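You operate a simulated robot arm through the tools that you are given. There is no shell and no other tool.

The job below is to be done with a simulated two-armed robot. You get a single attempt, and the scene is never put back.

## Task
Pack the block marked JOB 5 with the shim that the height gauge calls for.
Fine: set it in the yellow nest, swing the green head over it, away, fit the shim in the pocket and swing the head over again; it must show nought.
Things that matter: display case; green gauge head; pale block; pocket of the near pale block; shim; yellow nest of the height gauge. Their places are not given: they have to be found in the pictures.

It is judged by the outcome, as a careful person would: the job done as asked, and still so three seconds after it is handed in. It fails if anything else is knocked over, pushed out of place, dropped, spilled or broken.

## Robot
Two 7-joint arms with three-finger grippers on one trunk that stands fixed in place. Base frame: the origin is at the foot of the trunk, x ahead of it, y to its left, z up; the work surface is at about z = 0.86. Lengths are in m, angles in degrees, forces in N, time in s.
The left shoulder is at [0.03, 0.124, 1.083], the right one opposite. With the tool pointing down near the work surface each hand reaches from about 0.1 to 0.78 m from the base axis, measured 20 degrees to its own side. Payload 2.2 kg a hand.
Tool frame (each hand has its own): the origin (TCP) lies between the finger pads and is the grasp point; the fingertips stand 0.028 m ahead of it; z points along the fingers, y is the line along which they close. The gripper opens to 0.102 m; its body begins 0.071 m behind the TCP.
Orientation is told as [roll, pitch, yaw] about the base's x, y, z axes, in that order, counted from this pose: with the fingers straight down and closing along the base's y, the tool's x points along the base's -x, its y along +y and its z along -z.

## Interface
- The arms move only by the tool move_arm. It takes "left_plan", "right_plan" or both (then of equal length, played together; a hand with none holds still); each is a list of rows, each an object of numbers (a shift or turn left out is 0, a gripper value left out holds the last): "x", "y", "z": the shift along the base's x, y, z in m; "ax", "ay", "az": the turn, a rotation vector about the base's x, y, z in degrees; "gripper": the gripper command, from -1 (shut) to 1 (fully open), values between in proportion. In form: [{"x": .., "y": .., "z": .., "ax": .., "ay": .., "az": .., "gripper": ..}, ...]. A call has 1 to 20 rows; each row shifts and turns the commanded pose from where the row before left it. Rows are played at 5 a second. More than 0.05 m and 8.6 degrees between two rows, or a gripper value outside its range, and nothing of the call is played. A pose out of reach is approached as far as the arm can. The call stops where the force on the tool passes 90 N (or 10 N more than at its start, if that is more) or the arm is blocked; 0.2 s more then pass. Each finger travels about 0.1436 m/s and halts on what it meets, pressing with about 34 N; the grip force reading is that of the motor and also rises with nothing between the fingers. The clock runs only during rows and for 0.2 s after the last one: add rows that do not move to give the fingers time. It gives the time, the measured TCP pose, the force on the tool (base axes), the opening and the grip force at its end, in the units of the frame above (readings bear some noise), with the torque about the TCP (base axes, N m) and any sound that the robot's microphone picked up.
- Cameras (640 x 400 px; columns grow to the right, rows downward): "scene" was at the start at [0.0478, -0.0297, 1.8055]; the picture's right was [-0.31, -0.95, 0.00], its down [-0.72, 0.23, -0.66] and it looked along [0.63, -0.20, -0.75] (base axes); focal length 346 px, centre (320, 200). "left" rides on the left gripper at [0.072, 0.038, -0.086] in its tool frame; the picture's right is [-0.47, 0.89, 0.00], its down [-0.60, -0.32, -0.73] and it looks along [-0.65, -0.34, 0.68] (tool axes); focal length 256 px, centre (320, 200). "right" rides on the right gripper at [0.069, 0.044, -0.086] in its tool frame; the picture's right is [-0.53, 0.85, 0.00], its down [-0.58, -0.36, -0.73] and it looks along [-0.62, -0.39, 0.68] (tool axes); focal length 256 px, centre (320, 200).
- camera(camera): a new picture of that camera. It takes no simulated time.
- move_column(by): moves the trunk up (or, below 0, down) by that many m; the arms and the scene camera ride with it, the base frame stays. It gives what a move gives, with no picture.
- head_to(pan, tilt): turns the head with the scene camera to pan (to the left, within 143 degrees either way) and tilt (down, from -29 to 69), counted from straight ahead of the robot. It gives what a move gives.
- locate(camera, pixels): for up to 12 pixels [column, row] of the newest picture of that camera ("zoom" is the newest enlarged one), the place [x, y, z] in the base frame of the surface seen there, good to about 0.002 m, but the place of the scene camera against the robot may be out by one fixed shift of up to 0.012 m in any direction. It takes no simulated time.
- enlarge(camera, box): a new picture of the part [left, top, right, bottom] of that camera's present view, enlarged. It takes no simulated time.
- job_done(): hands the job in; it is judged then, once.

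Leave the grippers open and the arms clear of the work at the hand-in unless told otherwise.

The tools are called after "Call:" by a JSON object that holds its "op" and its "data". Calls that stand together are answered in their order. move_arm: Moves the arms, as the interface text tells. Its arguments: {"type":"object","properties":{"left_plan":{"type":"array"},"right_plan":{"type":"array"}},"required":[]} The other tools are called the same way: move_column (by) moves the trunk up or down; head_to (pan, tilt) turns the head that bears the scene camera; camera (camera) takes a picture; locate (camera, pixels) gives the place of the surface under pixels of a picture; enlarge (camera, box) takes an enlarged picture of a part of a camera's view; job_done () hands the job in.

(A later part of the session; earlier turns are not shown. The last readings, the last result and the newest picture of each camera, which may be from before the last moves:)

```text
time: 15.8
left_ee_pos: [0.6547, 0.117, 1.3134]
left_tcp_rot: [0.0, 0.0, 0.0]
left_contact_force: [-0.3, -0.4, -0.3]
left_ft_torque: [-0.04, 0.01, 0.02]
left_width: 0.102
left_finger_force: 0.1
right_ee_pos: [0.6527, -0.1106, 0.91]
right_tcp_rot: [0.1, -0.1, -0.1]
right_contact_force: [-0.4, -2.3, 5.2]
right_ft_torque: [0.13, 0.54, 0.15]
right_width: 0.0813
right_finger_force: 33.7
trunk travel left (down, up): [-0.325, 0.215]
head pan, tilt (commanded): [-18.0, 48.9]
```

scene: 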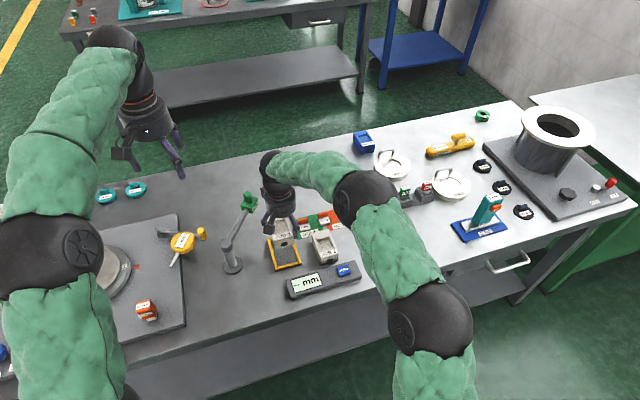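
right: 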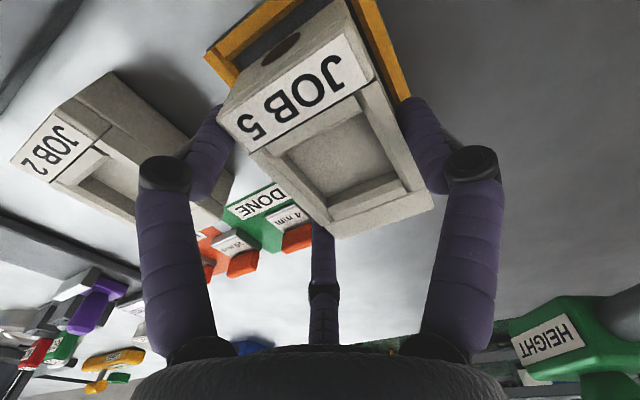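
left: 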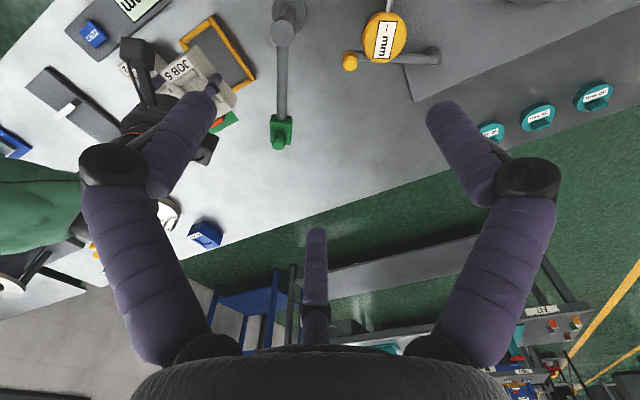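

Contact: the vertical force has turned to +5 N at the expected height, so the block is on the nest floor. I check visually before letting go.

Call:
{"op": "enlarge", "data": {"camera": "scene", "box": [230, 190, 350, 290]}}

Call:
{"op": "enlarge", "data": {"camera": "left", "box": [150, 0, 270, 100]}}

Call:
{"op": "camera", "data": {"camera": "right"}}

```text
4.00 times, centred on (290, 240) of scene
```

zoom: 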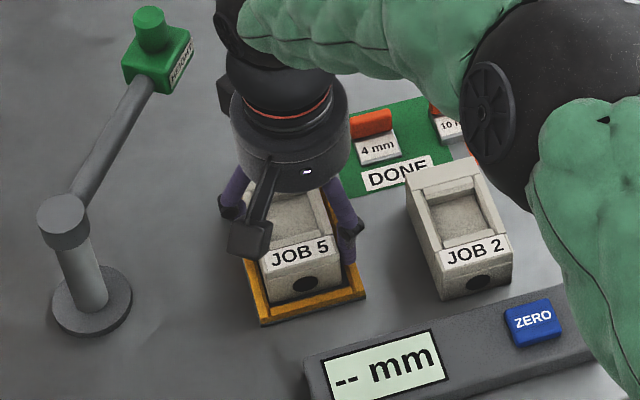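

```text
4.00 times, centred on (210, 50) of left
```

zoom: 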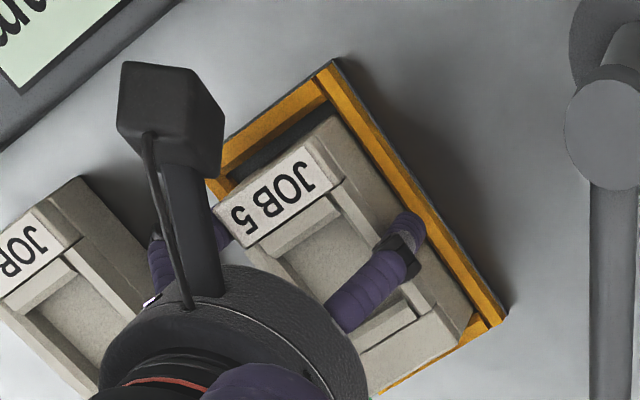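

```text
taken
```

right: 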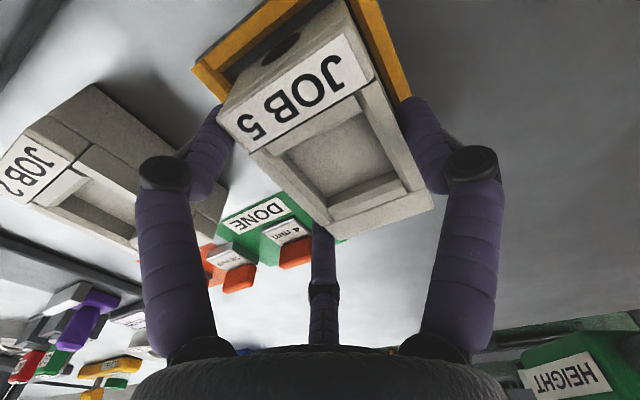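

I verify the block's top height: 0.908 if seated, about 0.917 if perched on the rim.

Call:
{"op": "locate", "data": {"camera": "right", "pixels": [[240, 120], [330, 80], [410, 165], [430, 206], [340, 225], [270, 160], [340, 145], [390, 75], [225, 65], [222, 122], [330, 234], [380, 112]]}}

```text
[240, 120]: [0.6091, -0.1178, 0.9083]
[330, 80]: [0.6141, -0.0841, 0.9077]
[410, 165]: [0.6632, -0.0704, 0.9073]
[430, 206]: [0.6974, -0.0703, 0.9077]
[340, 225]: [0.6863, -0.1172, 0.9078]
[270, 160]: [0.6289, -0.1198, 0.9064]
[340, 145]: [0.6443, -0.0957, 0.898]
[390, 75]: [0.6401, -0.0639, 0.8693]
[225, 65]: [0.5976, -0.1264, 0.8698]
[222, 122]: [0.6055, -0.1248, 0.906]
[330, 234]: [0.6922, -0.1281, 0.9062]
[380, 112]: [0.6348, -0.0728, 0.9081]
```

Top is level at z≈0.908: seated. I release, lift straight up, and withdraw the right hand to the right.

Call:
{"op": "move_arm", "data": {"right_plan": [{"gripper": 0.7}, {"gripper": 1.0}, {"gripper": 1.0}, {"z": 0.02}, {"z": 0.03}, {"z": 0.04}, {"z": 0.04}, {}]}}

Call:
{"op": "camera", "data": {"camera": "right"}}

Call:
{"op": "camera", "data": {"camera": "left"}}

```text
time: 17.6
left_ee_pos: [0.6552, 0.1163, 1.3125]
left_tcp_rot: [0.0, 0.0, 0.0]
left_contact_force: [0.5, -0.7, -1.0]
left_ft_torque: [-0.02, 0.02, -0.01]
left_width: 0.1019
left_finger_force: 0.1
right_ee_pos: [0.6535, -0.109, 1.0389]
right_tcp_rot: [0.0, 0.0, 0.0]
right_contact_force: [0.9, 0.0, 0.0]
right_ft_torque: [0.01, 0.01, 0.02]
right_width: 0.1021
right_finger_force: 0.1
trunk travel left (down, up): [-0.325, 0.215]
head pan, tilt (commanded): [-18.0, 48.9]
```

```text
taken
```

right: 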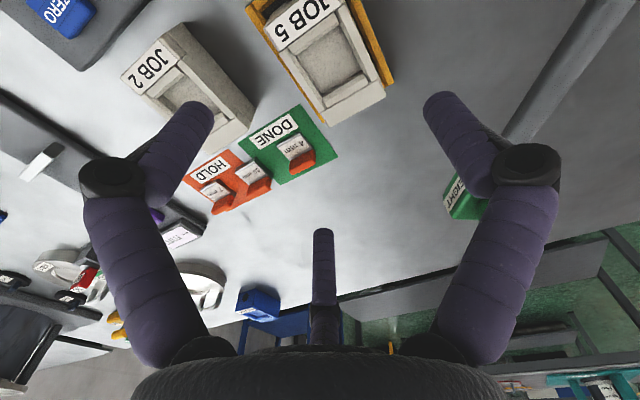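

```text
taken
```

left: 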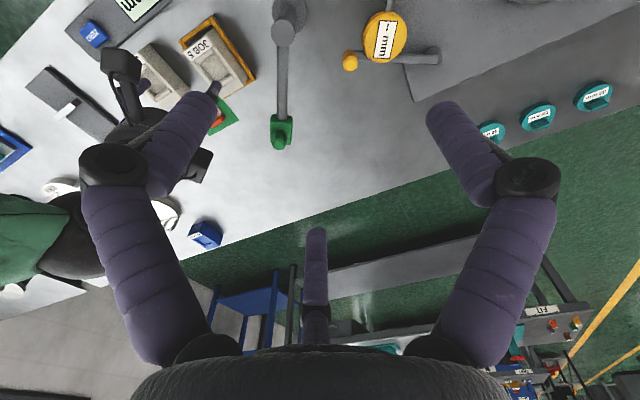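

JOB 5 sits in the nest. Withdrawing the right hand, then examining the green head with the left camera.

Call:
{"op": "move_arm", "data": {"right_plan": [{"x": -0.0167, "y": -0.0344, "z": 0.0178}, {"x": -0.0167, "y": -0.0344, "z": 0.0178}, {"x": -0.0167, "y": -0.0344, "z": 0.0178}, {"x": -0.0167, "y": -0.0344, "z": 0.0178}, {"x": -0.0167, "y": -0.0344, "z": 0.0178}, {"x": -0.0167, "y": -0.0344, "z": 0.0178}, {"x": -0.0167, "y": -0.0344, "z": 0.0178}, {"x": -0.0167, "y": -0.0344, "z": 0.0178}, {"x": -0.0167, "y": -0.0344, "z": 0.0178}, {}]}}

Call:
{"op": "enlarge", "data": {"camera": "left", "box": [170, 0, 330, 160]}}

Call:
{"op": "enlarge", "data": {"camera": "scene", "box": [210, 180, 370, 300]}}

```text
time: 19.8
left_ee_pos: [0.6548, 0.1158, 1.3119]
left_tcp_rot: [0.1, -0.1, 0.0]
left_contact_force: [0.2, -0.4, 0.1]
left_ft_torque: [-0.02, -0.03, 0.02]
left_width: 0.1017
left_finger_force: 0.0
right_ee_pos: [0.5029, -0.4169, 1.1985]
right_tcp_rot: [-0.1, -0.1, 0.0]
right_contact_force: [0.6, -0.4, 0.6]
right_ft_torque: [-0.01, 0.04, 0.02]
right_width: 0.1022
right_finger_force: 0.0
trunk travel left (down, up): [-0.325, 0.215]
head pan, tilt (commanded): [-18.0, 48.9]
```

```text
2.50 times, centred on (250, 80) of left
```

zoom: 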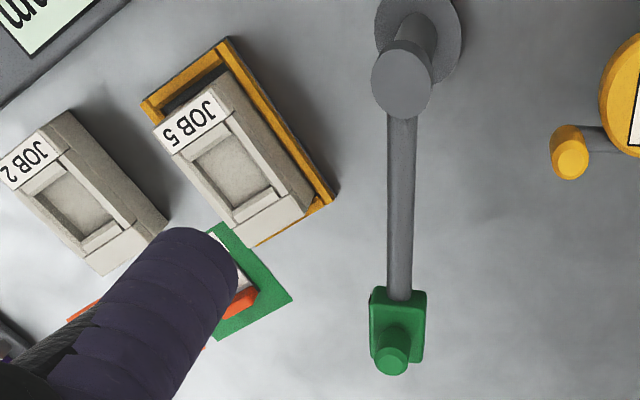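

```text
3.33 times, centred on (290, 240) of scene
```

zoom: 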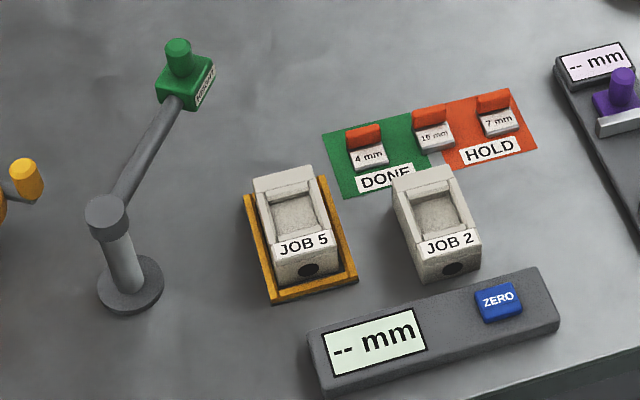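

Seated in the nest. I re-take the left zoom and locate the knob, box, arm and pivot.

Call:
{"op": "enlarge", "data": {"camera": "left", "box": [170, 0, 330, 160]}}

Call:
{"op": "locate", "data": {"camera": "zoom", "pixels": [[391, 361], [383, 358], [400, 364], [392, 350], [378, 310], [418, 310], [395, 305], [412, 340], [400, 200], [402, 80], [380, 80], [425, 80]]}}

Call:
{"op": "locate", "data": {"camera": "zoom", "pixels": [[375, 292], [424, 295], [420, 355], [376, 352], [402, 50], [402, 112], [400, 120], [400, 280], [391, 371], [391, 377], [445, 30], [398, 335]]}}

```text
2.50 times, centred on (250, 80) of left
```

zoom: 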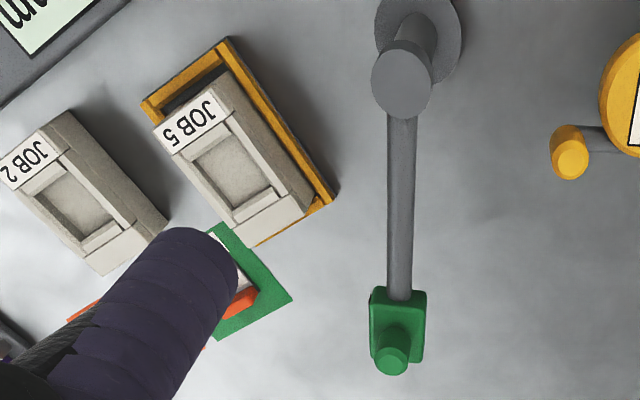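

```text
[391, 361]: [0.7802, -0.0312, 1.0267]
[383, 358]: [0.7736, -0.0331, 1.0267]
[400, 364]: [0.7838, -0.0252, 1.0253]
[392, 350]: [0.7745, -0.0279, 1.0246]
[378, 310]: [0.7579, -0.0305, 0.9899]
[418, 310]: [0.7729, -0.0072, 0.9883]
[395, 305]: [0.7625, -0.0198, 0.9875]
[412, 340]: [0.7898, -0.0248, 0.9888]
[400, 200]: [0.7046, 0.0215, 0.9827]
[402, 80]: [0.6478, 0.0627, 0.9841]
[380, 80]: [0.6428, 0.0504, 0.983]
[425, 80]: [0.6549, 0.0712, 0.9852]
```

```text
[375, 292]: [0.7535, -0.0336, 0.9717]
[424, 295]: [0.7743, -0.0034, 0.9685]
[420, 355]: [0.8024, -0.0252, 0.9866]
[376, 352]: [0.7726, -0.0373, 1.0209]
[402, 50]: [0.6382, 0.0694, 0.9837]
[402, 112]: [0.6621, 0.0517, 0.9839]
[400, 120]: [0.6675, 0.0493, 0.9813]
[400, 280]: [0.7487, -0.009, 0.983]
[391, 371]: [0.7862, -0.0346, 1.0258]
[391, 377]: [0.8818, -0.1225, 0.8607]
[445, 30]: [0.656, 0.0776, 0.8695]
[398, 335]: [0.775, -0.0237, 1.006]
```

Knob top ≈ (0.779, −0.030, 1.026), pivot ≈ (0.648, 0.062), radius 0.160; the nest centre lies on the same radius, a −54° swing away. I try bringing the open left hand above the knob to see whether it reaches.

Call:
{"op": "move_arm", "data": {"left_plan": [{"x": 0.0177, "y": -0.0209, "z": -0.0274}, {"x": 0.0177, "y": -0.0209, "z": -0.0274}, {"x": 0.0177, "y": -0.0209, "z": -0.0274}, {"x": 0.0177, "y": -0.0209, "z": -0.0274}, {"x": 0.0177, "y": -0.0209, "z": -0.0274}, {"x": 0.0177, "y": -0.0209, "z": -0.0274}, {"x": 0.0177, "y": -0.0209, "z": -0.0274}, {}, {}]}}

Call:
{"op": "camera", "data": {"camera": "left"}}

Call:
{"op": "camera", "data": {"camera": "scene"}}

```text
time: 21.8
left_ee_pos: [0.7173, -0.0033, 1.1384]
left_tcp_rot: [0.0, 0.0, 0.0]
left_contact_force: [0.2, -0.1, 0.3]
left_ft_torque: [0.02, 0.01, 0.0]
left_width: 0.102
left_finger_force: 0.1
left hand out of reach, approached as far as the arm can: row 4, 5, 6, 7
right_ee_pos: [0.5018, -0.418, 1.1981]
right_tcp_rot: [0.0, 0.0, 0.0]
right_contact_force: [-0.1, 0.8, -0.1]
right_ft_torque: [0.03, 0.02, -0.01]
right_width: 0.1021
right_finger_force: 0.1
trunk travel left (down, up): [-0.325, 0.215]
head pan, tilt (commanded): [-18.0, 48.9]
```

```text
taken
```

left: 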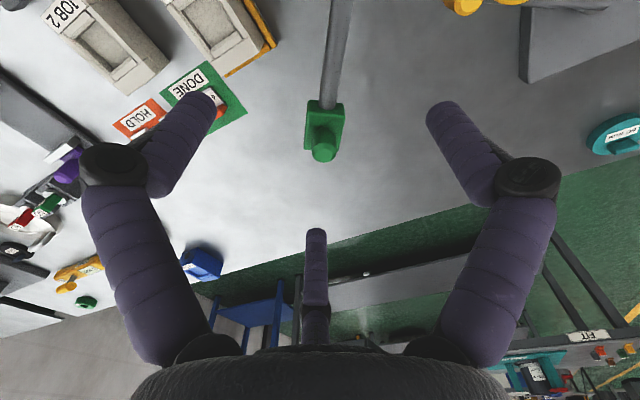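

```text
taken
```

scene: 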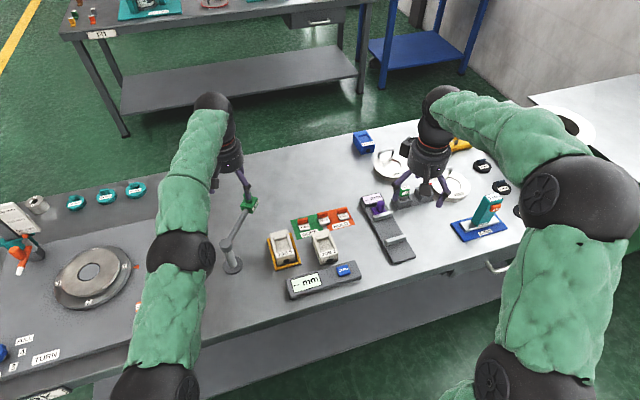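

The knob itself is out of the left hand's reach (stopped at 0.717, −0.003, 1.138). Instead I can push the arm of the gauge nearer its pivot with closed fingers. I close the left hand, and move back toward (0.72, 0.06), staying high, to see how the commanded pose responds.

Call:
{"op": "move_arm", "data": {"left_plan": [{"gripper": -1.0, "y": 0.03, "x": -0.01}, {"y": 0.03, "gripper": -1.0}, {"gripper": -1.0}, {}]}}

```text
time: 22.8
left_ee_pos: [0.7074, 0.0561, 1.139]
left_tcp_rot: [0.0, 0.0, 0.0]
left_contact_force: [0.2, -0.4, 1.1]
left_ft_torque: [0.02, -0.03, 0.01]
left_width: 0.0022
left_finger_force: 31.7
right_ee_pos: [0.5025, -0.417, 1.1979]
right_tcp_rot: [0.0, 0.0, -0.1]
right_contact_force: [-0.1, 0.8, -0.5]
right_ft_torque: [0.0, 0.02, -0.01]
right_width: 0.1018
right_finger_force: 0.2
trunk travel left (down, up): [-0.325, 0.215]
head pan, tilt (commanded): [-18.0, 48.9]
```

The commanded pose follows the actual one. Before descending I check where the yellow dial and its knob (scene 182,243 / 201,234) are, so the left hand stays clear.

Call:
{"op": "camera", "data": {"camera": "scene"}}

Call:
{"op": "camera", "data": {"camera": "left"}}

```text
taken
```

scene: 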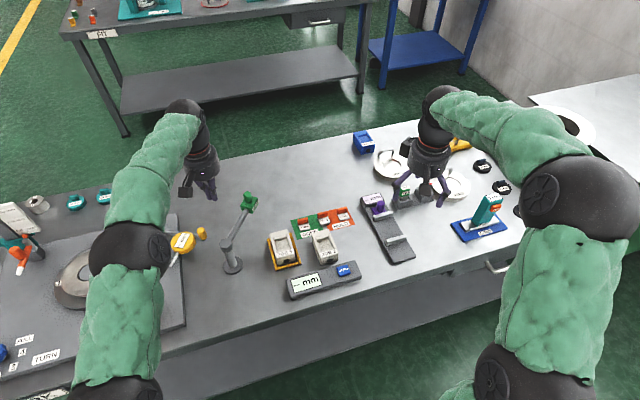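

```text
taken
```

left: 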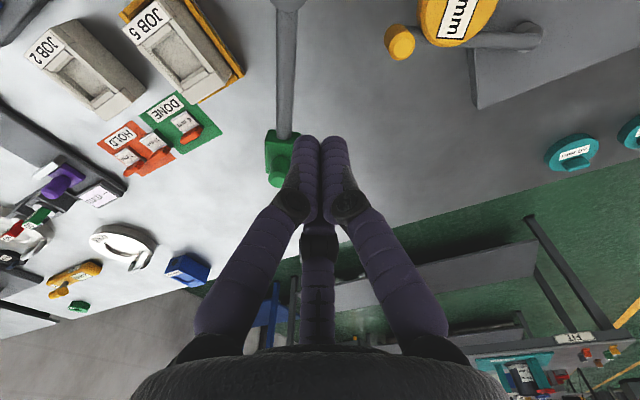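

Call:
{"op": "locate", "data": {"camera": "left", "pixels": [[400, 42], [455, 20], [520, 38], [490, 45], [285, 60], [278, 145], [282, 178], [290, 4], [284, 110], [272, 140], [390, 42], [540, 30]]}}

Call:
{"op": "locate", "data": {"camera": "scene", "pixels": [[182, 243], [201, 234], [192, 250], [180, 258], [165, 235], [250, 198], [230, 242]]}}

```text
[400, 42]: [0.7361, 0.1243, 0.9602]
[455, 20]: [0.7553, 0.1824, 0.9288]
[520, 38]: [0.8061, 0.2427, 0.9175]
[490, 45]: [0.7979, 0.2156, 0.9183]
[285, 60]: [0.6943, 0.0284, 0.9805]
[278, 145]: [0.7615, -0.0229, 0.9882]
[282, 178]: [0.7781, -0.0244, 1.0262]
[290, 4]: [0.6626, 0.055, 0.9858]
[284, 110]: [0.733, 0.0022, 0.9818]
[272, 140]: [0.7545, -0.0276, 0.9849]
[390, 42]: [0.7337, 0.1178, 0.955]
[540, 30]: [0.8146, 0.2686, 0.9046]
```

```text
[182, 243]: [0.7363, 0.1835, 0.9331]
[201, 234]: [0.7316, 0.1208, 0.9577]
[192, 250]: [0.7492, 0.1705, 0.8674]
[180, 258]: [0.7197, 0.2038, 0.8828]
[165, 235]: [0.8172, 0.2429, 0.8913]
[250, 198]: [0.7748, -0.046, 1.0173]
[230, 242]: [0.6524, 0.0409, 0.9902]
```

The yellow knob is at (0.736, 0.124), z<0.96 — 6 cm from my descent spot (0.722, 0.055). I lower the closed left hand beside the gauge arm, on its far-left side.

Call:
{"op": "move_arm", "data": {"left_plan": [{"x": 0.015, "y": -0.001, "z": -0.03}, {"z": -0.04}, {"z": -0.04}, {}, {}]}}

Call:
{"op": "camera", "data": {"camera": "left"}}

Call:
{"op": "enlarge", "data": {"camera": "scene", "box": [160, 150, 320, 290]}}

```text
time: 24.0
left_ee_pos: [0.7215, 0.0553, 1.0275]
left_tcp_rot: [-0.1, 0.1, 0.1]
left_contact_force: [0.1, -0.4, 1.6]
left_ft_torque: [0.01, 0.0, -0.01]
left_width: 0.0021
left_finger_force: 31.2
right_ee_pos: [0.5031, -0.4176, 1.1996]
right_tcp_rot: [-0.1, 0.0, 0.0]
right_contact_force: [0.0, -0.5, 0.3]
right_ft_torque: [0.0, 0.04, -0.01]
right_width: 0.1021
right_finger_force: 0.0
trunk travel left (down, up): [-0.325, 0.215]
head pan, tilt (commanded): [-18.0, 48.9]
```

```text
taken
```

left: 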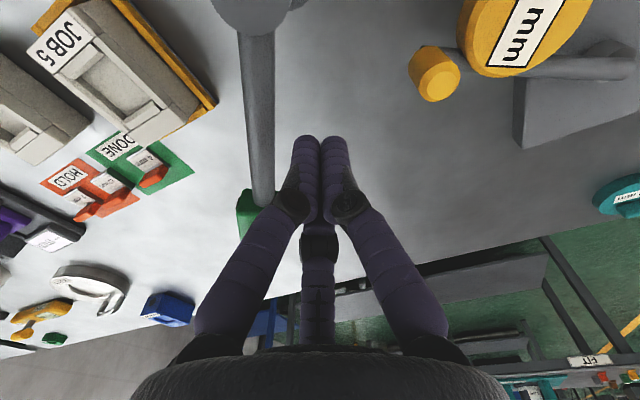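

```text
2.86 times, centred on (240, 220) of scene
```

zoom: 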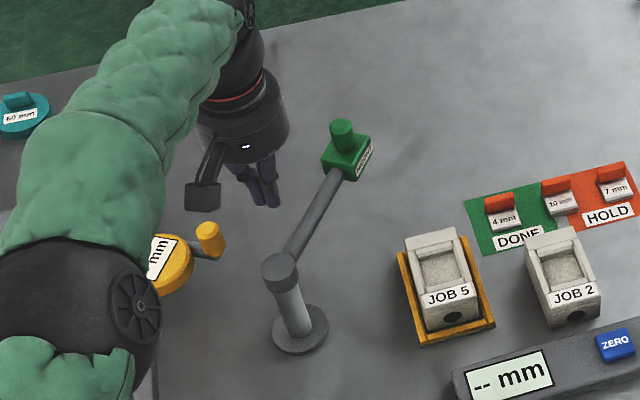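

The fingertips are on the free side of the arm. I check the height of my left elbow/forearm over the yellow dial before going lower.

Call:
{"op": "locate", "data": {"camera": "zoom", "pixels": [[100, 300], [60, 270], [120, 180], [200, 200], [170, 100], [270, 195], [310, 215], [180, 280], [140, 320]]}}

```text
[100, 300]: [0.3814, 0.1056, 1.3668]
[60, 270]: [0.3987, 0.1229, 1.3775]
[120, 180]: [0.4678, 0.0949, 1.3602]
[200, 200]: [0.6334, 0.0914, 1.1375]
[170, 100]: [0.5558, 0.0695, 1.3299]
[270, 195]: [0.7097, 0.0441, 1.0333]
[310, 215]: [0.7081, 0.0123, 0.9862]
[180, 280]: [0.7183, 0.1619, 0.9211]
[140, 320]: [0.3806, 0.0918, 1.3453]
```

Forearm is at z≈1.35, well clear. Lowering the fingertips to z≈0.955 (below the arm's top, beside it).

Call:
{"op": "move_arm", "data": {"left_plan": [{"z": -0.02}, {"z": -0.025}, {}]}}

Call:
{"op": "camera", "data": {"camera": "left"}}

```text
time: 24.8
left_ee_pos: [0.7217, 0.0572, 0.9845]
left_tcp_rot: [0.0, -0.1, 0.0]
left_contact_force: [-0.6, -0.2, 0.1]
left_ft_torque: [0.05, -0.03, 0.0]
left_width: 0.0023
left_finger_force: 31.2
right_ee_pos: [0.5014, -0.4167, 1.1987]
right_tcp_rot: [-0.1, 0.0, 0.0]
right_contact_force: [-0.1, 0.1, -0.6]
right_ft_torque: [-0.04, -0.03, 0.0]
right_width: 0.1022
right_finger_force: 0.0
trunk travel left (down, up): [-0.325, 0.215]
head pan, tilt (commanded): [-18.0, 48.9]
```

```text
taken
```

left: 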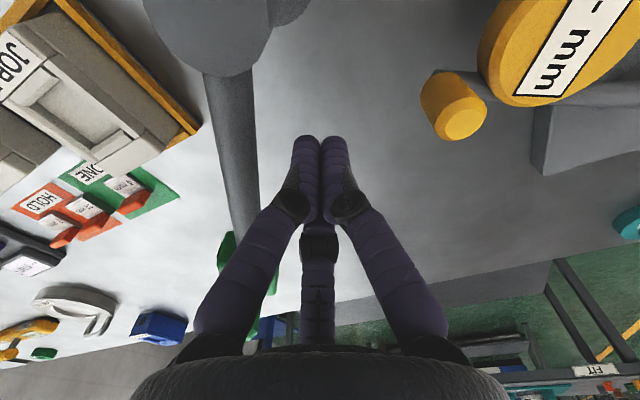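

No contact. Pushing the arm gently toward the nest in small steps.

Call:
{"op": "move_arm", "data": {"left_plan": [{"x": -0.003, "y": -0.005}, {"x": -0.003, "y": -0.0055}, {"x": -0.0023, "y": -0.006}, {"x": -0.0023, "y": -0.006}, {"x": -0.0023, "y": -0.0055}, {}]}}

Call:
{"op": "enlarge", "data": {"camera": "scene", "box": [190, 160, 370, 300]}}

```text
time: 26.2
left_ee_pos: [0.71, 0.0263, 0.9844]
left_tcp_rot: [0.0, 0.0, 0.0]
left_contact_force: [0.4, 1.2, -0.5]
left_ft_torque: [0.02, 0.01, 0.0]
left_width: 0.0021
left_finger_force: 31.4
right_ee_pos: [0.5014, -0.4165, 1.1977]
right_tcp_rot: [0.0, 0.0, -0.1]
right_contact_force: [0.6, -0.1, 0.4]
right_ft_torque: [0.0, 0.0, 0.02]
right_width: 0.102
right_finger_force: 0.0
trunk travel left (down, up): [-0.325, 0.215]
head pan, tilt (commanded): [-18.0, 48.9]
```

```text
2.86 times, centred on (280, 230) of scene
```

zoom: 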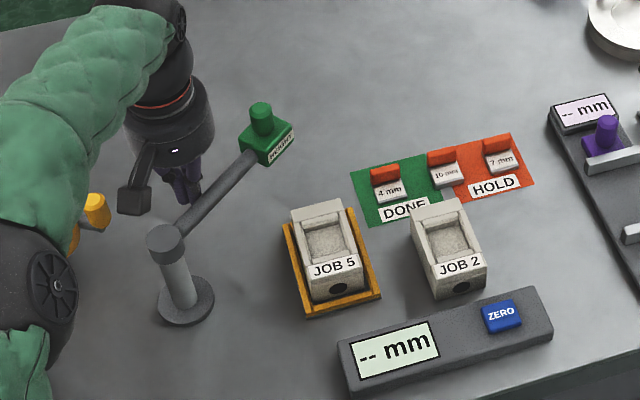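

The head is swinging with it. Continuing to roughly −75°.

Call:
{"op": "move_arm", "data": {"left_plan": [{"x": -0.0034, "y": -0.005}, {"x": -0.0034, "y": -0.0051}, {"x": -0.0042, "y": -0.0044}, {"x": -0.0043, "y": -0.0043}, {"x": -0.0049, "y": -0.0037}, {}]}}

Call:
{"op": "enlarge", "data": {"camera": "scene", "box": [190, 160, 370, 300]}}

```text
time: 27.6
left_ee_pos: [0.6901, 0.003, 0.9849]
left_tcp_rot: [-0.1, -0.1, 0.0]
left_contact_force: [0.5, 0.4, -0.2]
left_ft_torque: [0.01, 0.0, 0.0]
left_width: 0.0021
left_finger_force: 30.9
right_ee_pos: [0.5027, -0.4171, 1.1979]
right_tcp_rot: [0.0, 0.0, 0.0]
right_contact_force: [0.3, -0.4, 0.3]
right_ft_torque: [0.03, 0.02, -0.01]
right_width: 0.102
right_finger_force: 0.0
trunk travel left (down, up): [-0.325, 0.215]
head pan, tilt (commanded): [-18.0, 48.9]
```

```text
2.86 times, centred on (280, 230) of scene
```

zoom: 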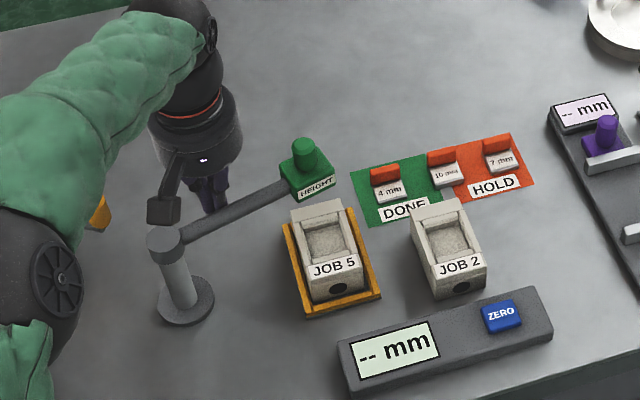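

The head is close to the nest. I measure its knob.

Call:
{"op": "locate", "data": {"camera": "zoom", "pixels": [[304, 143], [300, 170], [230, 215], [165, 238], [325, 240], [320, 180]]}}

Call:
{"op": "camera", "data": {"camera": "left"}}

```text
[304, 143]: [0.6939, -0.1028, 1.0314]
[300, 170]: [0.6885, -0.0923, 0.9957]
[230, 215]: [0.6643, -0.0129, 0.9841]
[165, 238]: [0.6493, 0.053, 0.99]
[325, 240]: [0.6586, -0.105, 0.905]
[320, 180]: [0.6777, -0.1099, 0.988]
```

```text
taken
```

left: 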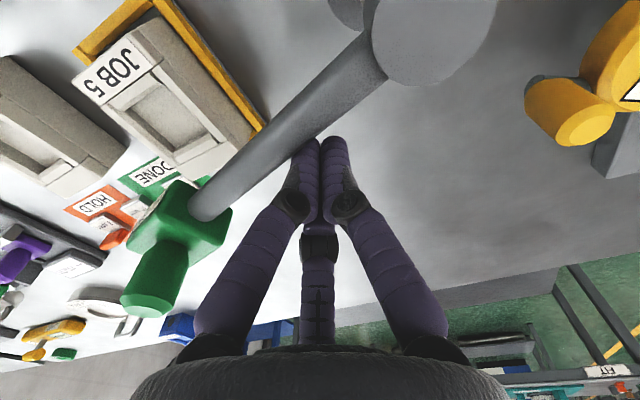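

Head is at about −74°; about 15° to go. Smaller steps now, watching the display.

Call:
{"op": "move_arm", "data": {"left_plan": [{"x": -0.0025, "y": -0.0016}, {"x": -0.0026, "y": -0.0016}, {"x": -0.0026, "y": -0.0014}, {"x": -0.0026, "y": -0.0012}, {}]}}

Call:
{"op": "enlarge", "data": {"camera": "scene", "box": [190, 160, 370, 300]}}

Call:
{"op": "locate", "data": {"camera": "zoom", "pixels": [[310, 155], [165, 238], [238, 218]]}}

```text
time: 28.8
left_ee_pos: [0.6787, -0.0033, 0.9839]
left_tcp_rot: [0.0, 0.0, 0.0]
left_contact_force: [0.1, -0.7, 0.3]
left_ft_torque: [-0.03, -0.01, 0.01]
left_width: 0.0019
left_finger_force: 31.6
right_ee_pos: [0.5024, -0.4172, 1.2002]
right_tcp_rot: [0.0, 0.1, 0.0]
right_contact_force: [0.6, 0.5, 0.2]
right_ft_torque: [0.0, -0.03, -0.02]
right_width: 0.1021
right_finger_force: 0.0
trunk travel left (down, up): [-0.325, 0.215]
head pan, tilt (commanded): [-18.0, 48.9]
```

```text
2.86 times, centred on (280, 230) of scene
```

zoom: 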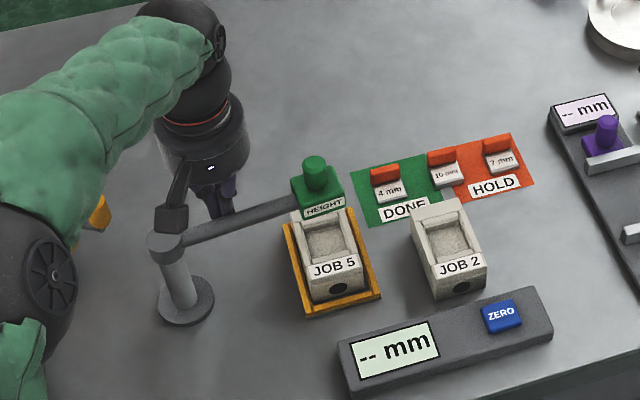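

```text
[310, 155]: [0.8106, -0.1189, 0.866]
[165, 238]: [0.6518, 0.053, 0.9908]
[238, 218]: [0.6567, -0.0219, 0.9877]
```

Call:
{"op": "locate", "data": {"camera": "zoom", "pixels": [[315, 162], [316, 172], [312, 192], [282, 207], [200, 235]]}}

Call:
{"op": "move_arm", "data": {"left_plan": [{"x": -0.0022, "y": -0.0006}, {"x": -0.0022, "y": -0.0005}, {}]}}

Call:
{"op": "enlarge", "data": {"camera": "scene", "box": [190, 160, 370, 300]}}

```text
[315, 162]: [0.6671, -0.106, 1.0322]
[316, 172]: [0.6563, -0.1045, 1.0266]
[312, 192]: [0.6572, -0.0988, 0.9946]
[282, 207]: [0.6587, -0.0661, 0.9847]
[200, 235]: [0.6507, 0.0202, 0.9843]
```

```text
time: 29.6
left_ee_pos: [0.6754, -0.0033, 0.983]
left_tcp_rot: [0.0, 0.1, 0.0]
left_contact_force: [-0.6, -0.3, -0.2]
left_ft_torque: [-0.04, 0.0, -0.01]
left_width: 0.002
left_finger_force: 31.6
right_ee_pos: [0.5018, -0.4157, 1.1989]
right_tcp_rot: [0.0, 0.0, 0.0]
right_contact_force: [0.8, 0.2, -0.6]
right_ft_torque: [0.01, 0.04, 0.0]
right_width: 0.1021
right_finger_force: 0.1
trunk travel left (down, up): [-0.325, 0.215]
head pan, tilt (commanded): [-18.0, 48.9]
```

```text
2.86 times, centred on (280, 230) of scene
```

zoom: 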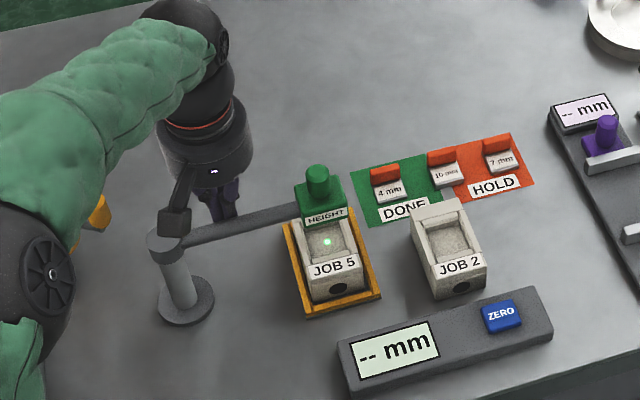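

A green light spot now shows in the pocket at (327,241). I let it settle a moment and look at the display.

Call:
{"op": "move_arm", "data": {"left_plan": [{}, {}, {}]}}

Call:
{"op": "enlarge", "data": {"camera": "scene", "box": [230, 200, 370, 300]}}

```text
time: 30.4
left_ee_pos: [0.6747, -0.0039, 0.9844]
left_tcp_rot: [0.0, -0.1, 0.1]
left_contact_force: [0.4, 0.3, -0.4]
left_ft_torque: [-0.01, 0.02, -0.01]
left_width: 0.0019
left_finger_force: 31.6
right_ee_pos: [0.502, -0.4185, 1.1989]
right_tcp_rot: [0.1, -0.1, 0.1]
right_contact_force: [0.1, -0.2, 0.0]
right_ft_torque: [0.03, 0.02, 0.0]
right_width: 0.1021
right_finger_force: 0.0
trunk travel left (down, up): [-0.325, 0.215]
head pan, tilt (commanded): [-18.0, 48.9]
```

```text
4.00 times, centred on (300, 250) of scene
```

zoom: 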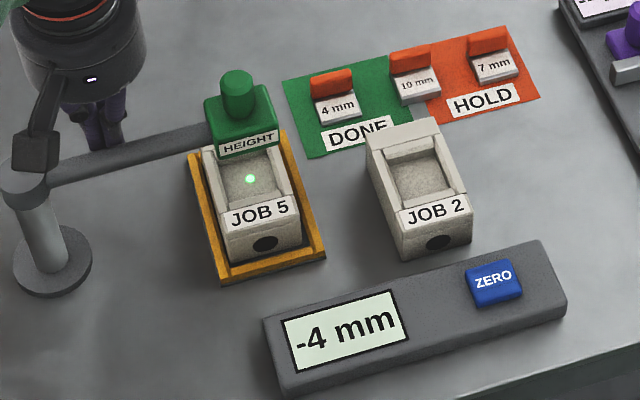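

The display reads −4 mm. I wait and re-read to confirm it is stable.

Call:
{"op": "move_arm", "data": {"left_plan": [{}, {}, {}, {}]}}

Call:
{"op": "enlarge", "data": {"camera": "scene", "box": [230, 200, 370, 300]}}

Call:
{"op": "locate", "data": {"camera": "zoom", "pixels": [[238, 78], [238, 92], [250, 178], [240, 120], [200, 140], [30, 170], [120, 155]]}}

```text
time: 31.4
left_ee_pos: [0.6751, -0.0038, 0.9823]
left_tcp_rot: [0.0, 0.0, 0.0]
left_contact_force: [0.0, 0.7, -0.1]
left_ft_torque: [-0.01, 0.0, -0.02]
left_width: 0.002
left_finger_force: 31.9
right_ee_pos: [0.502, -0.4173, 1.199]
right_tcp_rot: [0.0, 0.1, 0.0]
right_contact_force: [-0.6, 0.0, 0.4]
right_ft_torque: [0.0, 0.01, -0.01]
right_width: 0.1019
right_finger_force: 0.0
trunk travel left (down, up): [-0.325, 0.215]
head pan, tilt (commanded): [-18.0, 48.9]
```

```text
4.00 times, centred on (300, 250) of scene
```

zoom: 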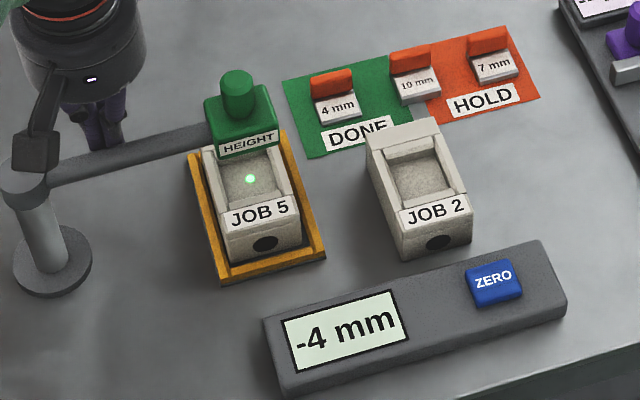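

```text
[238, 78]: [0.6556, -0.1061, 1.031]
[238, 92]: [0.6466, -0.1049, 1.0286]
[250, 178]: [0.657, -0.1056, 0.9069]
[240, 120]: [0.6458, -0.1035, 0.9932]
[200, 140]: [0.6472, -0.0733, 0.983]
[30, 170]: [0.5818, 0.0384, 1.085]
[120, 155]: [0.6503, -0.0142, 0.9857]
```

Stable at −4 mm: the 4 mm shim is called for. Now I swing the head away: lift the left hand over the gauge arm to its near side.

Call:
{"op": "move_arm", "data": {"left_plan": [{"x": 0.005, "z": 0.01}, {"z": 0.04}, {"z": 0.04}, {"x": -0.033}, {"x": -0.033}, {}, {}]}}

Call:
{"op": "camera", "data": {"camera": "left"}}

Call:
{"op": "enlarge", "data": {"camera": "scene", "box": [190, 160, 370, 300]}}

```text
time: 33.0
left_ee_pos: [0.6159, -0.0036, 1.0741]
left_tcp_rot: [0.0, 0.0, 0.0]
left_contact_force: [-0.6, -0.2, -0.7]
left_ft_torque: [0.02, -0.01, 0.01]
left_width: 0.002
left_finger_force: 32.4
right_ee_pos: [0.5006, -0.4162, 1.1982]
right_tcp_rot: [0.0, -0.2, 0.0]
right_contact_force: [0.1, 0.6, 0.3]
right_ft_torque: [-0.02, -0.02, 0.04]
right_width: 0.1022
right_finger_force: 0.0
trunk travel left (down, up): [-0.325, 0.215]
head pan, tilt (commanded): [-18.0, 48.9]
```

```text
taken
```

left: 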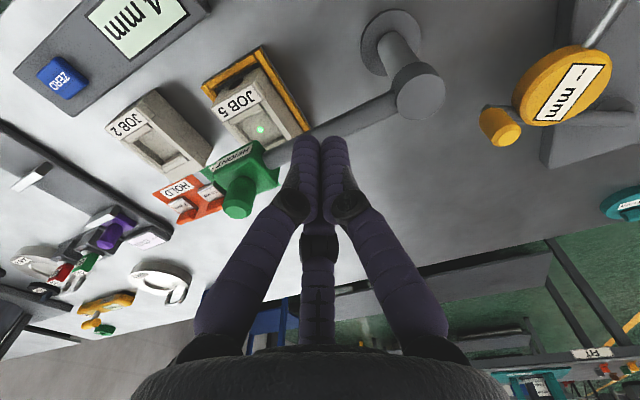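

```text
2.86 times, centred on (280, 230) of scene
```

zoom: 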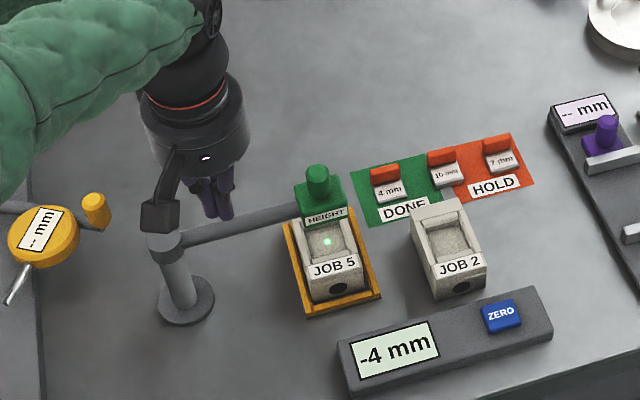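

The head stays over on its own, still −4 mm. I lower on the near side of the gauge arm.

Call:
{"op": "move_arm", "data": {"left_plan": [{"x": -0.002, "z": -0.03}, {"z": -0.03}, {"z": -0.03}, {}]}}

Call:
{"op": "camera", "data": {"camera": "left"}}

```text
time: 34.0
left_ee_pos: [0.6108, -0.0034, 0.9862]
left_tcp_rot: [0.1, 0.0, 0.0]
left_contact_force: [0.0, -0.8, 0.5]
left_ft_torque: [-0.03, -0.02, 0.0]
left_width: 0.0019
left_finger_force: 31.4
right_ee_pos: [0.5024, -0.4172, 1.1989]
right_tcp_rot: [0.0, 0.0, 0.0]
right_contact_force: [-0.3, 0.5, 0.0]
right_ft_torque: [0.03, -0.02, -0.02]
right_width: 0.1019
right_finger_force: 0.0
trunk travel left (down, up): [-0.325, 0.215]
head pan, tilt (commanded): [-18.0, 48.9]
```

```text
taken
```

left: 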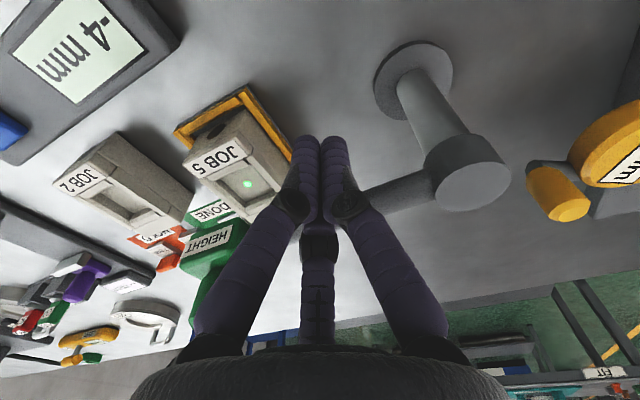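

The fingers are beside the arm. Pushing it back out along its arc to about −32°.

Call:
{"op": "move_arm", "data": {"left_plan": [{"x": 0.012, "y": -0.0005}, {"x": 0.0055, "y": -0.001}, {"x": 0.005, "y": -0.001}, {"x": 0.006, "y": -0.0007}, {"x": 0.006, "y": -0.0006}, {"x": 0.006, "y": 0.0004}, {"x": 0.006, "y": 0.0005}, {"x": 0.006, "y": 0.0014}, {"x": 0.006, "y": 0.0015}, {"x": 0.0055, "y": 0.0025}, {"x": 0.0055, "y": 0.0028}, {"x": 0.005, "y": 0.003}, {"x": 0.0025, "y": 0.0018}, {"x": 0.0025, "y": 0.0018}, {}]}}

Call:
{"op": "enlarge", "data": {"camera": "scene", "box": [190, 160, 370, 300]}}

Call:
{"op": "camera", "data": {"camera": "left"}}

```text
time: 37.2
left_ee_pos: [0.6885, 0.0051, 0.9844]
left_tcp_rot: [0.0, 0.1, -0.2]
left_contact_force: [-11.9, -9.4, -2.0]
left_ft_torque: [-0.12, 0.2, 0.13]
left_width: 0.002
left_finger_force: 31.7
right_ee_pos: [0.5012, -0.4179, 1.198]
right_tcp_rot: [0.1, 0.1, 0.1]
right_contact_force: [-0.6, -0.7, 0.8]
right_ft_torque: [0.0, 0.04, 0.0]
right_width: 0.1018
right_finger_force: 0.1
trunk travel left (down, up): [-0.325, 0.215]
head pan, tilt (commanded): [-18.0, 48.9]
```

```text
2.86 times, centred on (280, 230) of scene
```

zoom: 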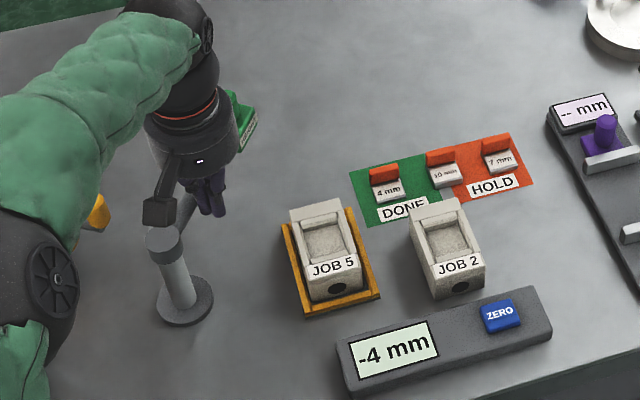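

```text
taken
```

left: 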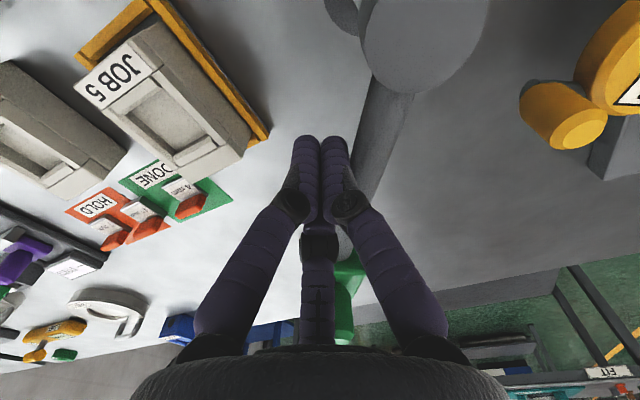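

The arm has reached its end stop (≈15 N) — the head is fully away again. I back off and raise the left hand out of the way to its initial area.

Call:
{"op": "move_arm", "data": {"left_plan": [{"x": -0.006, "y": -0.008}, {"x": -0.006, "y": -0.006}, {"z": 0.03}, {"z": 0.04}, {"z": 0.04}, {"x": -0.03, "y": 0.02, "z": 0.03}, {"x": -0.03, "y": 0.025, "z": 0.03}, {"x": -0.03, "y": 0.03, "z": 0.02}, {"x": -0.02, "y": 0.035, "z": 0.02}, {"y": 0.04, "z": 0.02}, {}]}}

Call:
{"op": "camera", "data": {"camera": "scene"}}

Call:
{"op": "camera", "data": {"camera": "left"}}

```text
time: 39.6
left_ee_pos: [0.5701, 0.1463, 1.2166]
left_tcp_rot: [0.0, 0.0, 0.0]
left_contact_force: [0.7, 0.1, -0.4]
left_ft_torque: [0.01, -0.01, 0.01]
left_width: 0.002
left_finger_force: 31.2
right_ee_pos: [0.503, -0.4186, 1.1981]
right_tcp_rot: [0.0, 0.1, 0.0]
right_contact_force: [-0.3, -0.5, 0.1]
right_ft_torque: [0.02, 0.02, 0.0]
right_width: 0.1017
right_finger_force: 0.0
trunk travel left (down, up): [-0.325, 0.215]
head pan, tilt (commanded): [-18.0, 48.9]
```

```text
taken
```

scene: 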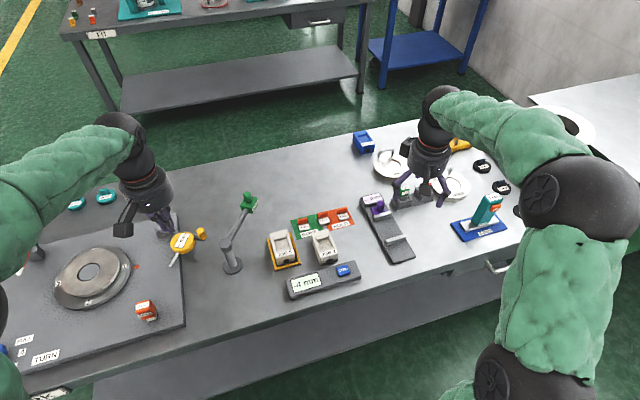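

```text
taken
```

left: 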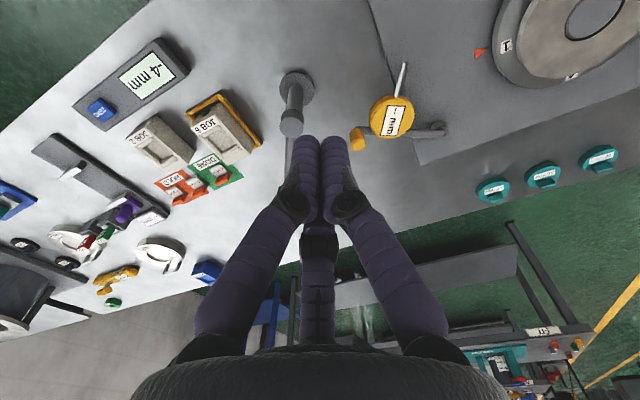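

The head is away and −4 mm still shows. Now the 4 mm shim: its tab must be gripped along x, so I turn the right hand by +90° while moving to a viewing position.

Call:
{"op": "move_arm", "data": {"right_plan": [{"x": 0.0089, "y": 0.0021, "z": -0.0108, "az": 8.2}, {"x": 0.0089, "y": 0.0021, "z": -0.0108, "az": 8.2}, {"x": 0.0089, "y": 0.0021, "z": -0.0108, "az": 8.2}, {"x": 0.0089, "y": 0.0021, "z": -0.0108, "az": 8.2}, {"x": 0.0089, "y": 0.0021, "z": -0.0108, "az": 8.2}, {"x": 0.0089, "y": 0.0021, "z": -0.0108, "az": 8.2}, {"x": 0.0089, "y": 0.0021, "z": -0.0108, "az": 8.2}, {"x": 0.0089, "y": 0.0021, "z": -0.0108, "az": 8.2}, {"x": 0.0089, "y": 0.0021, "z": -0.0108, "az": 8.2}, {"x": 0.0089, "y": 0.0021, "z": -0.0108, "az": 8.2}, {"x": 0.0089, "y": 0.0021, "z": -0.0108, "az": 8.0}, {}, {}]}}

Call:
{"op": "camera", "data": {"camera": "right"}}

Call:
{"op": "camera", "data": {"camera": "scene"}}

```text
time: 42.4
left_ee_pos: [0.5702, 0.1477, 1.2169]
left_tcp_rot: [0.0, 0.0, 0.0]
left_contact_force: [0.4, 0.7, 0.6]
left_ft_torque: [-0.02, 0.0, 0.0]
left_width: 0.0023
left_finger_force: 31.9
right_ee_pos: [0.5984, -0.3982, 1.0799]
right_tcp_rot: [0.0, 0.0, 90.0]
right_contact_force: [0.2, 0.3, 0.1]
right_ft_torque: [0.01, -0.01, -0.01]
right_width: 0.102
right_finger_force: 0.0
trunk travel left (down, up): [-0.325, 0.215]
head pan, tilt (commanded): [-18.0, 48.9]
```

```text
taken
```

right: 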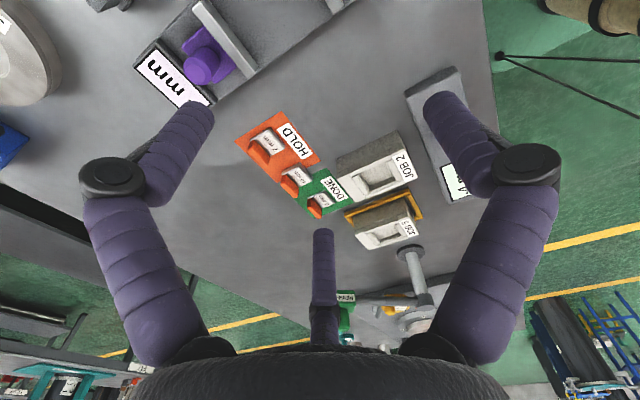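

```text
taken
```

scene: 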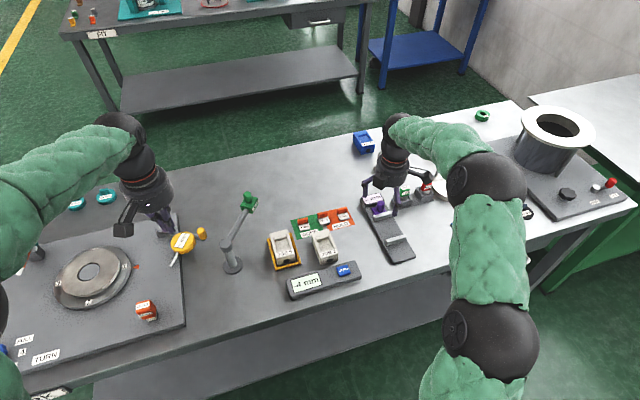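

The hand is turned. I move it closer to the shims for precise measurement.

Call:
{"op": "move_arm", "data": {"right_plan": [{"x": 0.02, "y": 0.0296, "z": -0.01}, {"x": 0.02, "y": 0.0296, "z": -0.015}, {"x": 0.02, "y": 0.0296, "z": -0.015}, {"x": 0.02, "y": 0.0296, "z": -0.02}, {"x": 0.02, "y": 0.0296, "z": -0.02}, {"gripper": 0.174}, {}]}}

Call:
{"op": "camera", "data": {"camera": "right"}}

```text
time: 44.0
left_ee_pos: [0.5707, 0.1475, 1.2171]
left_tcp_rot: [0.0, 0.1, 0.0]
left_contact_force: [0.3, -0.2, 0.1]
left_ft_torque: [-0.04, 0.0, 0.01]
left_width: 0.0022
left_finger_force: 31.8
right_ee_pos: [0.7025, -0.2492, 0.9987]
right_tcp_rot: [0.2, 0.0, 90.1]
right_contact_force: [0.0, 0.1, -0.8]
right_ft_torque: [0.01, 0.04, -0.03]
right_width: 0.0598
right_finger_force: 0.1
trunk travel left (down, up): [-0.325, 0.215]
head pan, tilt (commanded): [-18.0, 48.9]
```

```text
taken
```

right: 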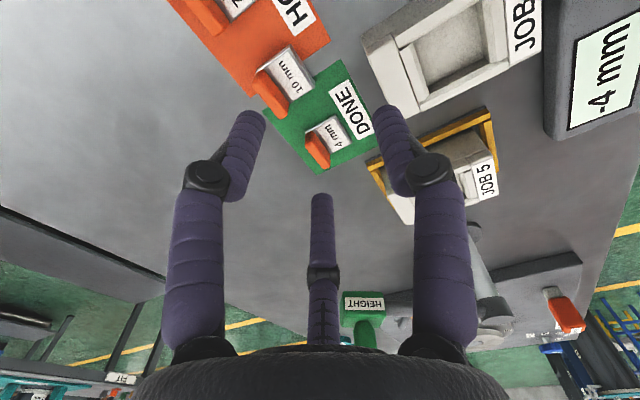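

The 4 mm shim is at (325,140). Enlarging it.

Call:
{"op": "enlarge", "data": {"camera": "right", "box": [280, 100, 376, 180]}}

```text
5.00 times, centred on (328, 140) of right
```

zoom: 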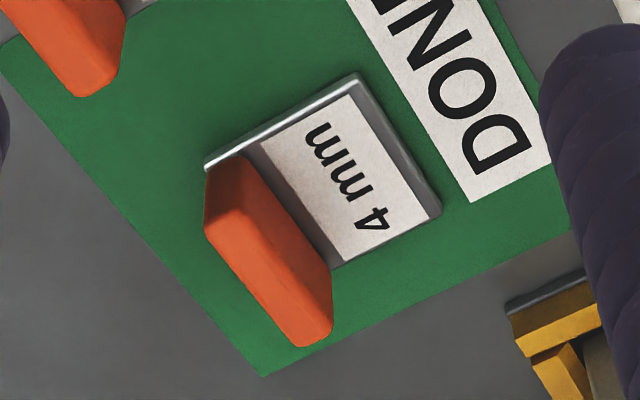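

Call:
{"op": "locate", "data": {"camera": "zoom", "pixels": [[352, 82], [432, 210], [340, 258], [255, 148], [215, 150], [310, 200], [240, 260], [300, 335], [322, 300], [215, 225], [225, 190], [270, 275]]}}

Call:
{"op": "locate", "data": {"camera": "zoom", "pixels": [[240, 225], [325, 320], [310, 342], [255, 220], [300, 280], [265, 320], [210, 200], [208, 215], [245, 180], [320, 260], [355, 150], [400, 200]]}}

```text
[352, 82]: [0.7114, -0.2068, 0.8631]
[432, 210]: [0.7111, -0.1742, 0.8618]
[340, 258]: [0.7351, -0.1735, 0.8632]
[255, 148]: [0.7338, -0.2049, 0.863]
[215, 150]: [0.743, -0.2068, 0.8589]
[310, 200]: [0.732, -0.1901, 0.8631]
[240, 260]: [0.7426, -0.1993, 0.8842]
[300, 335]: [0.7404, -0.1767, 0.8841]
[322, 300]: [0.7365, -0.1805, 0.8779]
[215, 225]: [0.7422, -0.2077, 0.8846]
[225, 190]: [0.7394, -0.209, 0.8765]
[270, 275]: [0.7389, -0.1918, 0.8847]
```

```text
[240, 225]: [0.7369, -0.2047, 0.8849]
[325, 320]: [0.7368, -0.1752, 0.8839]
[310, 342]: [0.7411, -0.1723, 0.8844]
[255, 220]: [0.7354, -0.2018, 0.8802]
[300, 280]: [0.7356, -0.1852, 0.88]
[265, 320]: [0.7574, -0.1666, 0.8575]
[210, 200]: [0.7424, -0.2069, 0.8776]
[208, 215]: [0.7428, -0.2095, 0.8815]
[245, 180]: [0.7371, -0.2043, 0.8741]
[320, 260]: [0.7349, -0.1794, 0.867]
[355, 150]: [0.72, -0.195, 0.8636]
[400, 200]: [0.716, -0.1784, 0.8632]
```

4 mm shim: plate x 0.7105–0.743, y −0.2075…−0.173; tab x 0.7355–0.743, top z≈0.8845. I take a couple more pose readings, since readings are noisy, before the fine approach.

Call:
{"op": "move_arm", "data": {"right_plan": [{}]}}

Call:
{"op": "move_arm", "data": {"right_plan": [{}]}}

Call:
{"op": "move_arm", "data": {"right_plan": [{}]}}

```text
time: 44.4
left_ee_pos: [0.5704, 0.1475, 1.2161]
left_tcp_rot: [0.1, -0.1, 0.0]
left_contact_force: [-1.0, -0.3, 0.1]
left_ft_torque: [0.03, 0.01, -0.03]
left_width: 0.0021
left_finger_force: 31.5
right_ee_pos: [0.7004, -0.249, 0.9997]
right_tcp_rot: [-0.1, -0.1, 90.0]
right_contact_force: [0.2, -0.4, -1.1]
right_ft_torque: [-0.01, -0.01, 0.0]
right_width: 0.0597
right_finger_force: 0.0
trunk travel left (down, up): [-0.325, 0.215]
head pan, tilt (commanded): [-18.0, 48.9]
```

```text
time: 44.8
left_ee_pos: [0.5695, 0.1475, 1.2166]
left_tcp_rot: [0.0, 0.0, 0.0]
left_contact_force: [-1.0, -0.4, 0.4]
left_ft_torque: [-0.02, 0.02, -0.02]
left_width: 0.0019
left_finger_force: 31.5
right_ee_pos: [0.7015, -0.2498, 0.9993]
right_tcp_rot: [0.0, 0.0, 90.0]
right_contact_force: [-1.3, 0.0, -0.5]
right_ft_torque: [0.0, 0.0, -0.03]
right_width: 0.06
right_finger_force: 0.1
trunk travel left (down, up): [-0.325, 0.215]
head pan, tilt (commanded): [-18.0, 48.9]
```

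```text
time: 45.2
left_ee_pos: [0.5698, 0.147, 1.2169]
left_tcp_rot: [0.0, 0.0, 0.0]
left_contact_force: [0.8, 1.0, 0.3]
left_ft_torque: [0.02, 0.01, 0.01]
left_width: 0.0019
left_finger_force: 31.4
right_ee_pos: [0.6996, -0.2505, 0.9985]
right_tcp_rot: [0.0, 0.0, 90.0]
right_contact_force: [-0.4, -1.2, -0.3]
right_ft_torque: [0.01, 0.02, -0.01]
right_width: 0.06
right_finger_force: 0.1
trunk travel left (down, up): [-0.325, 0.215]
head pan, tilt (commanded): [-18.0, 48.9]
```

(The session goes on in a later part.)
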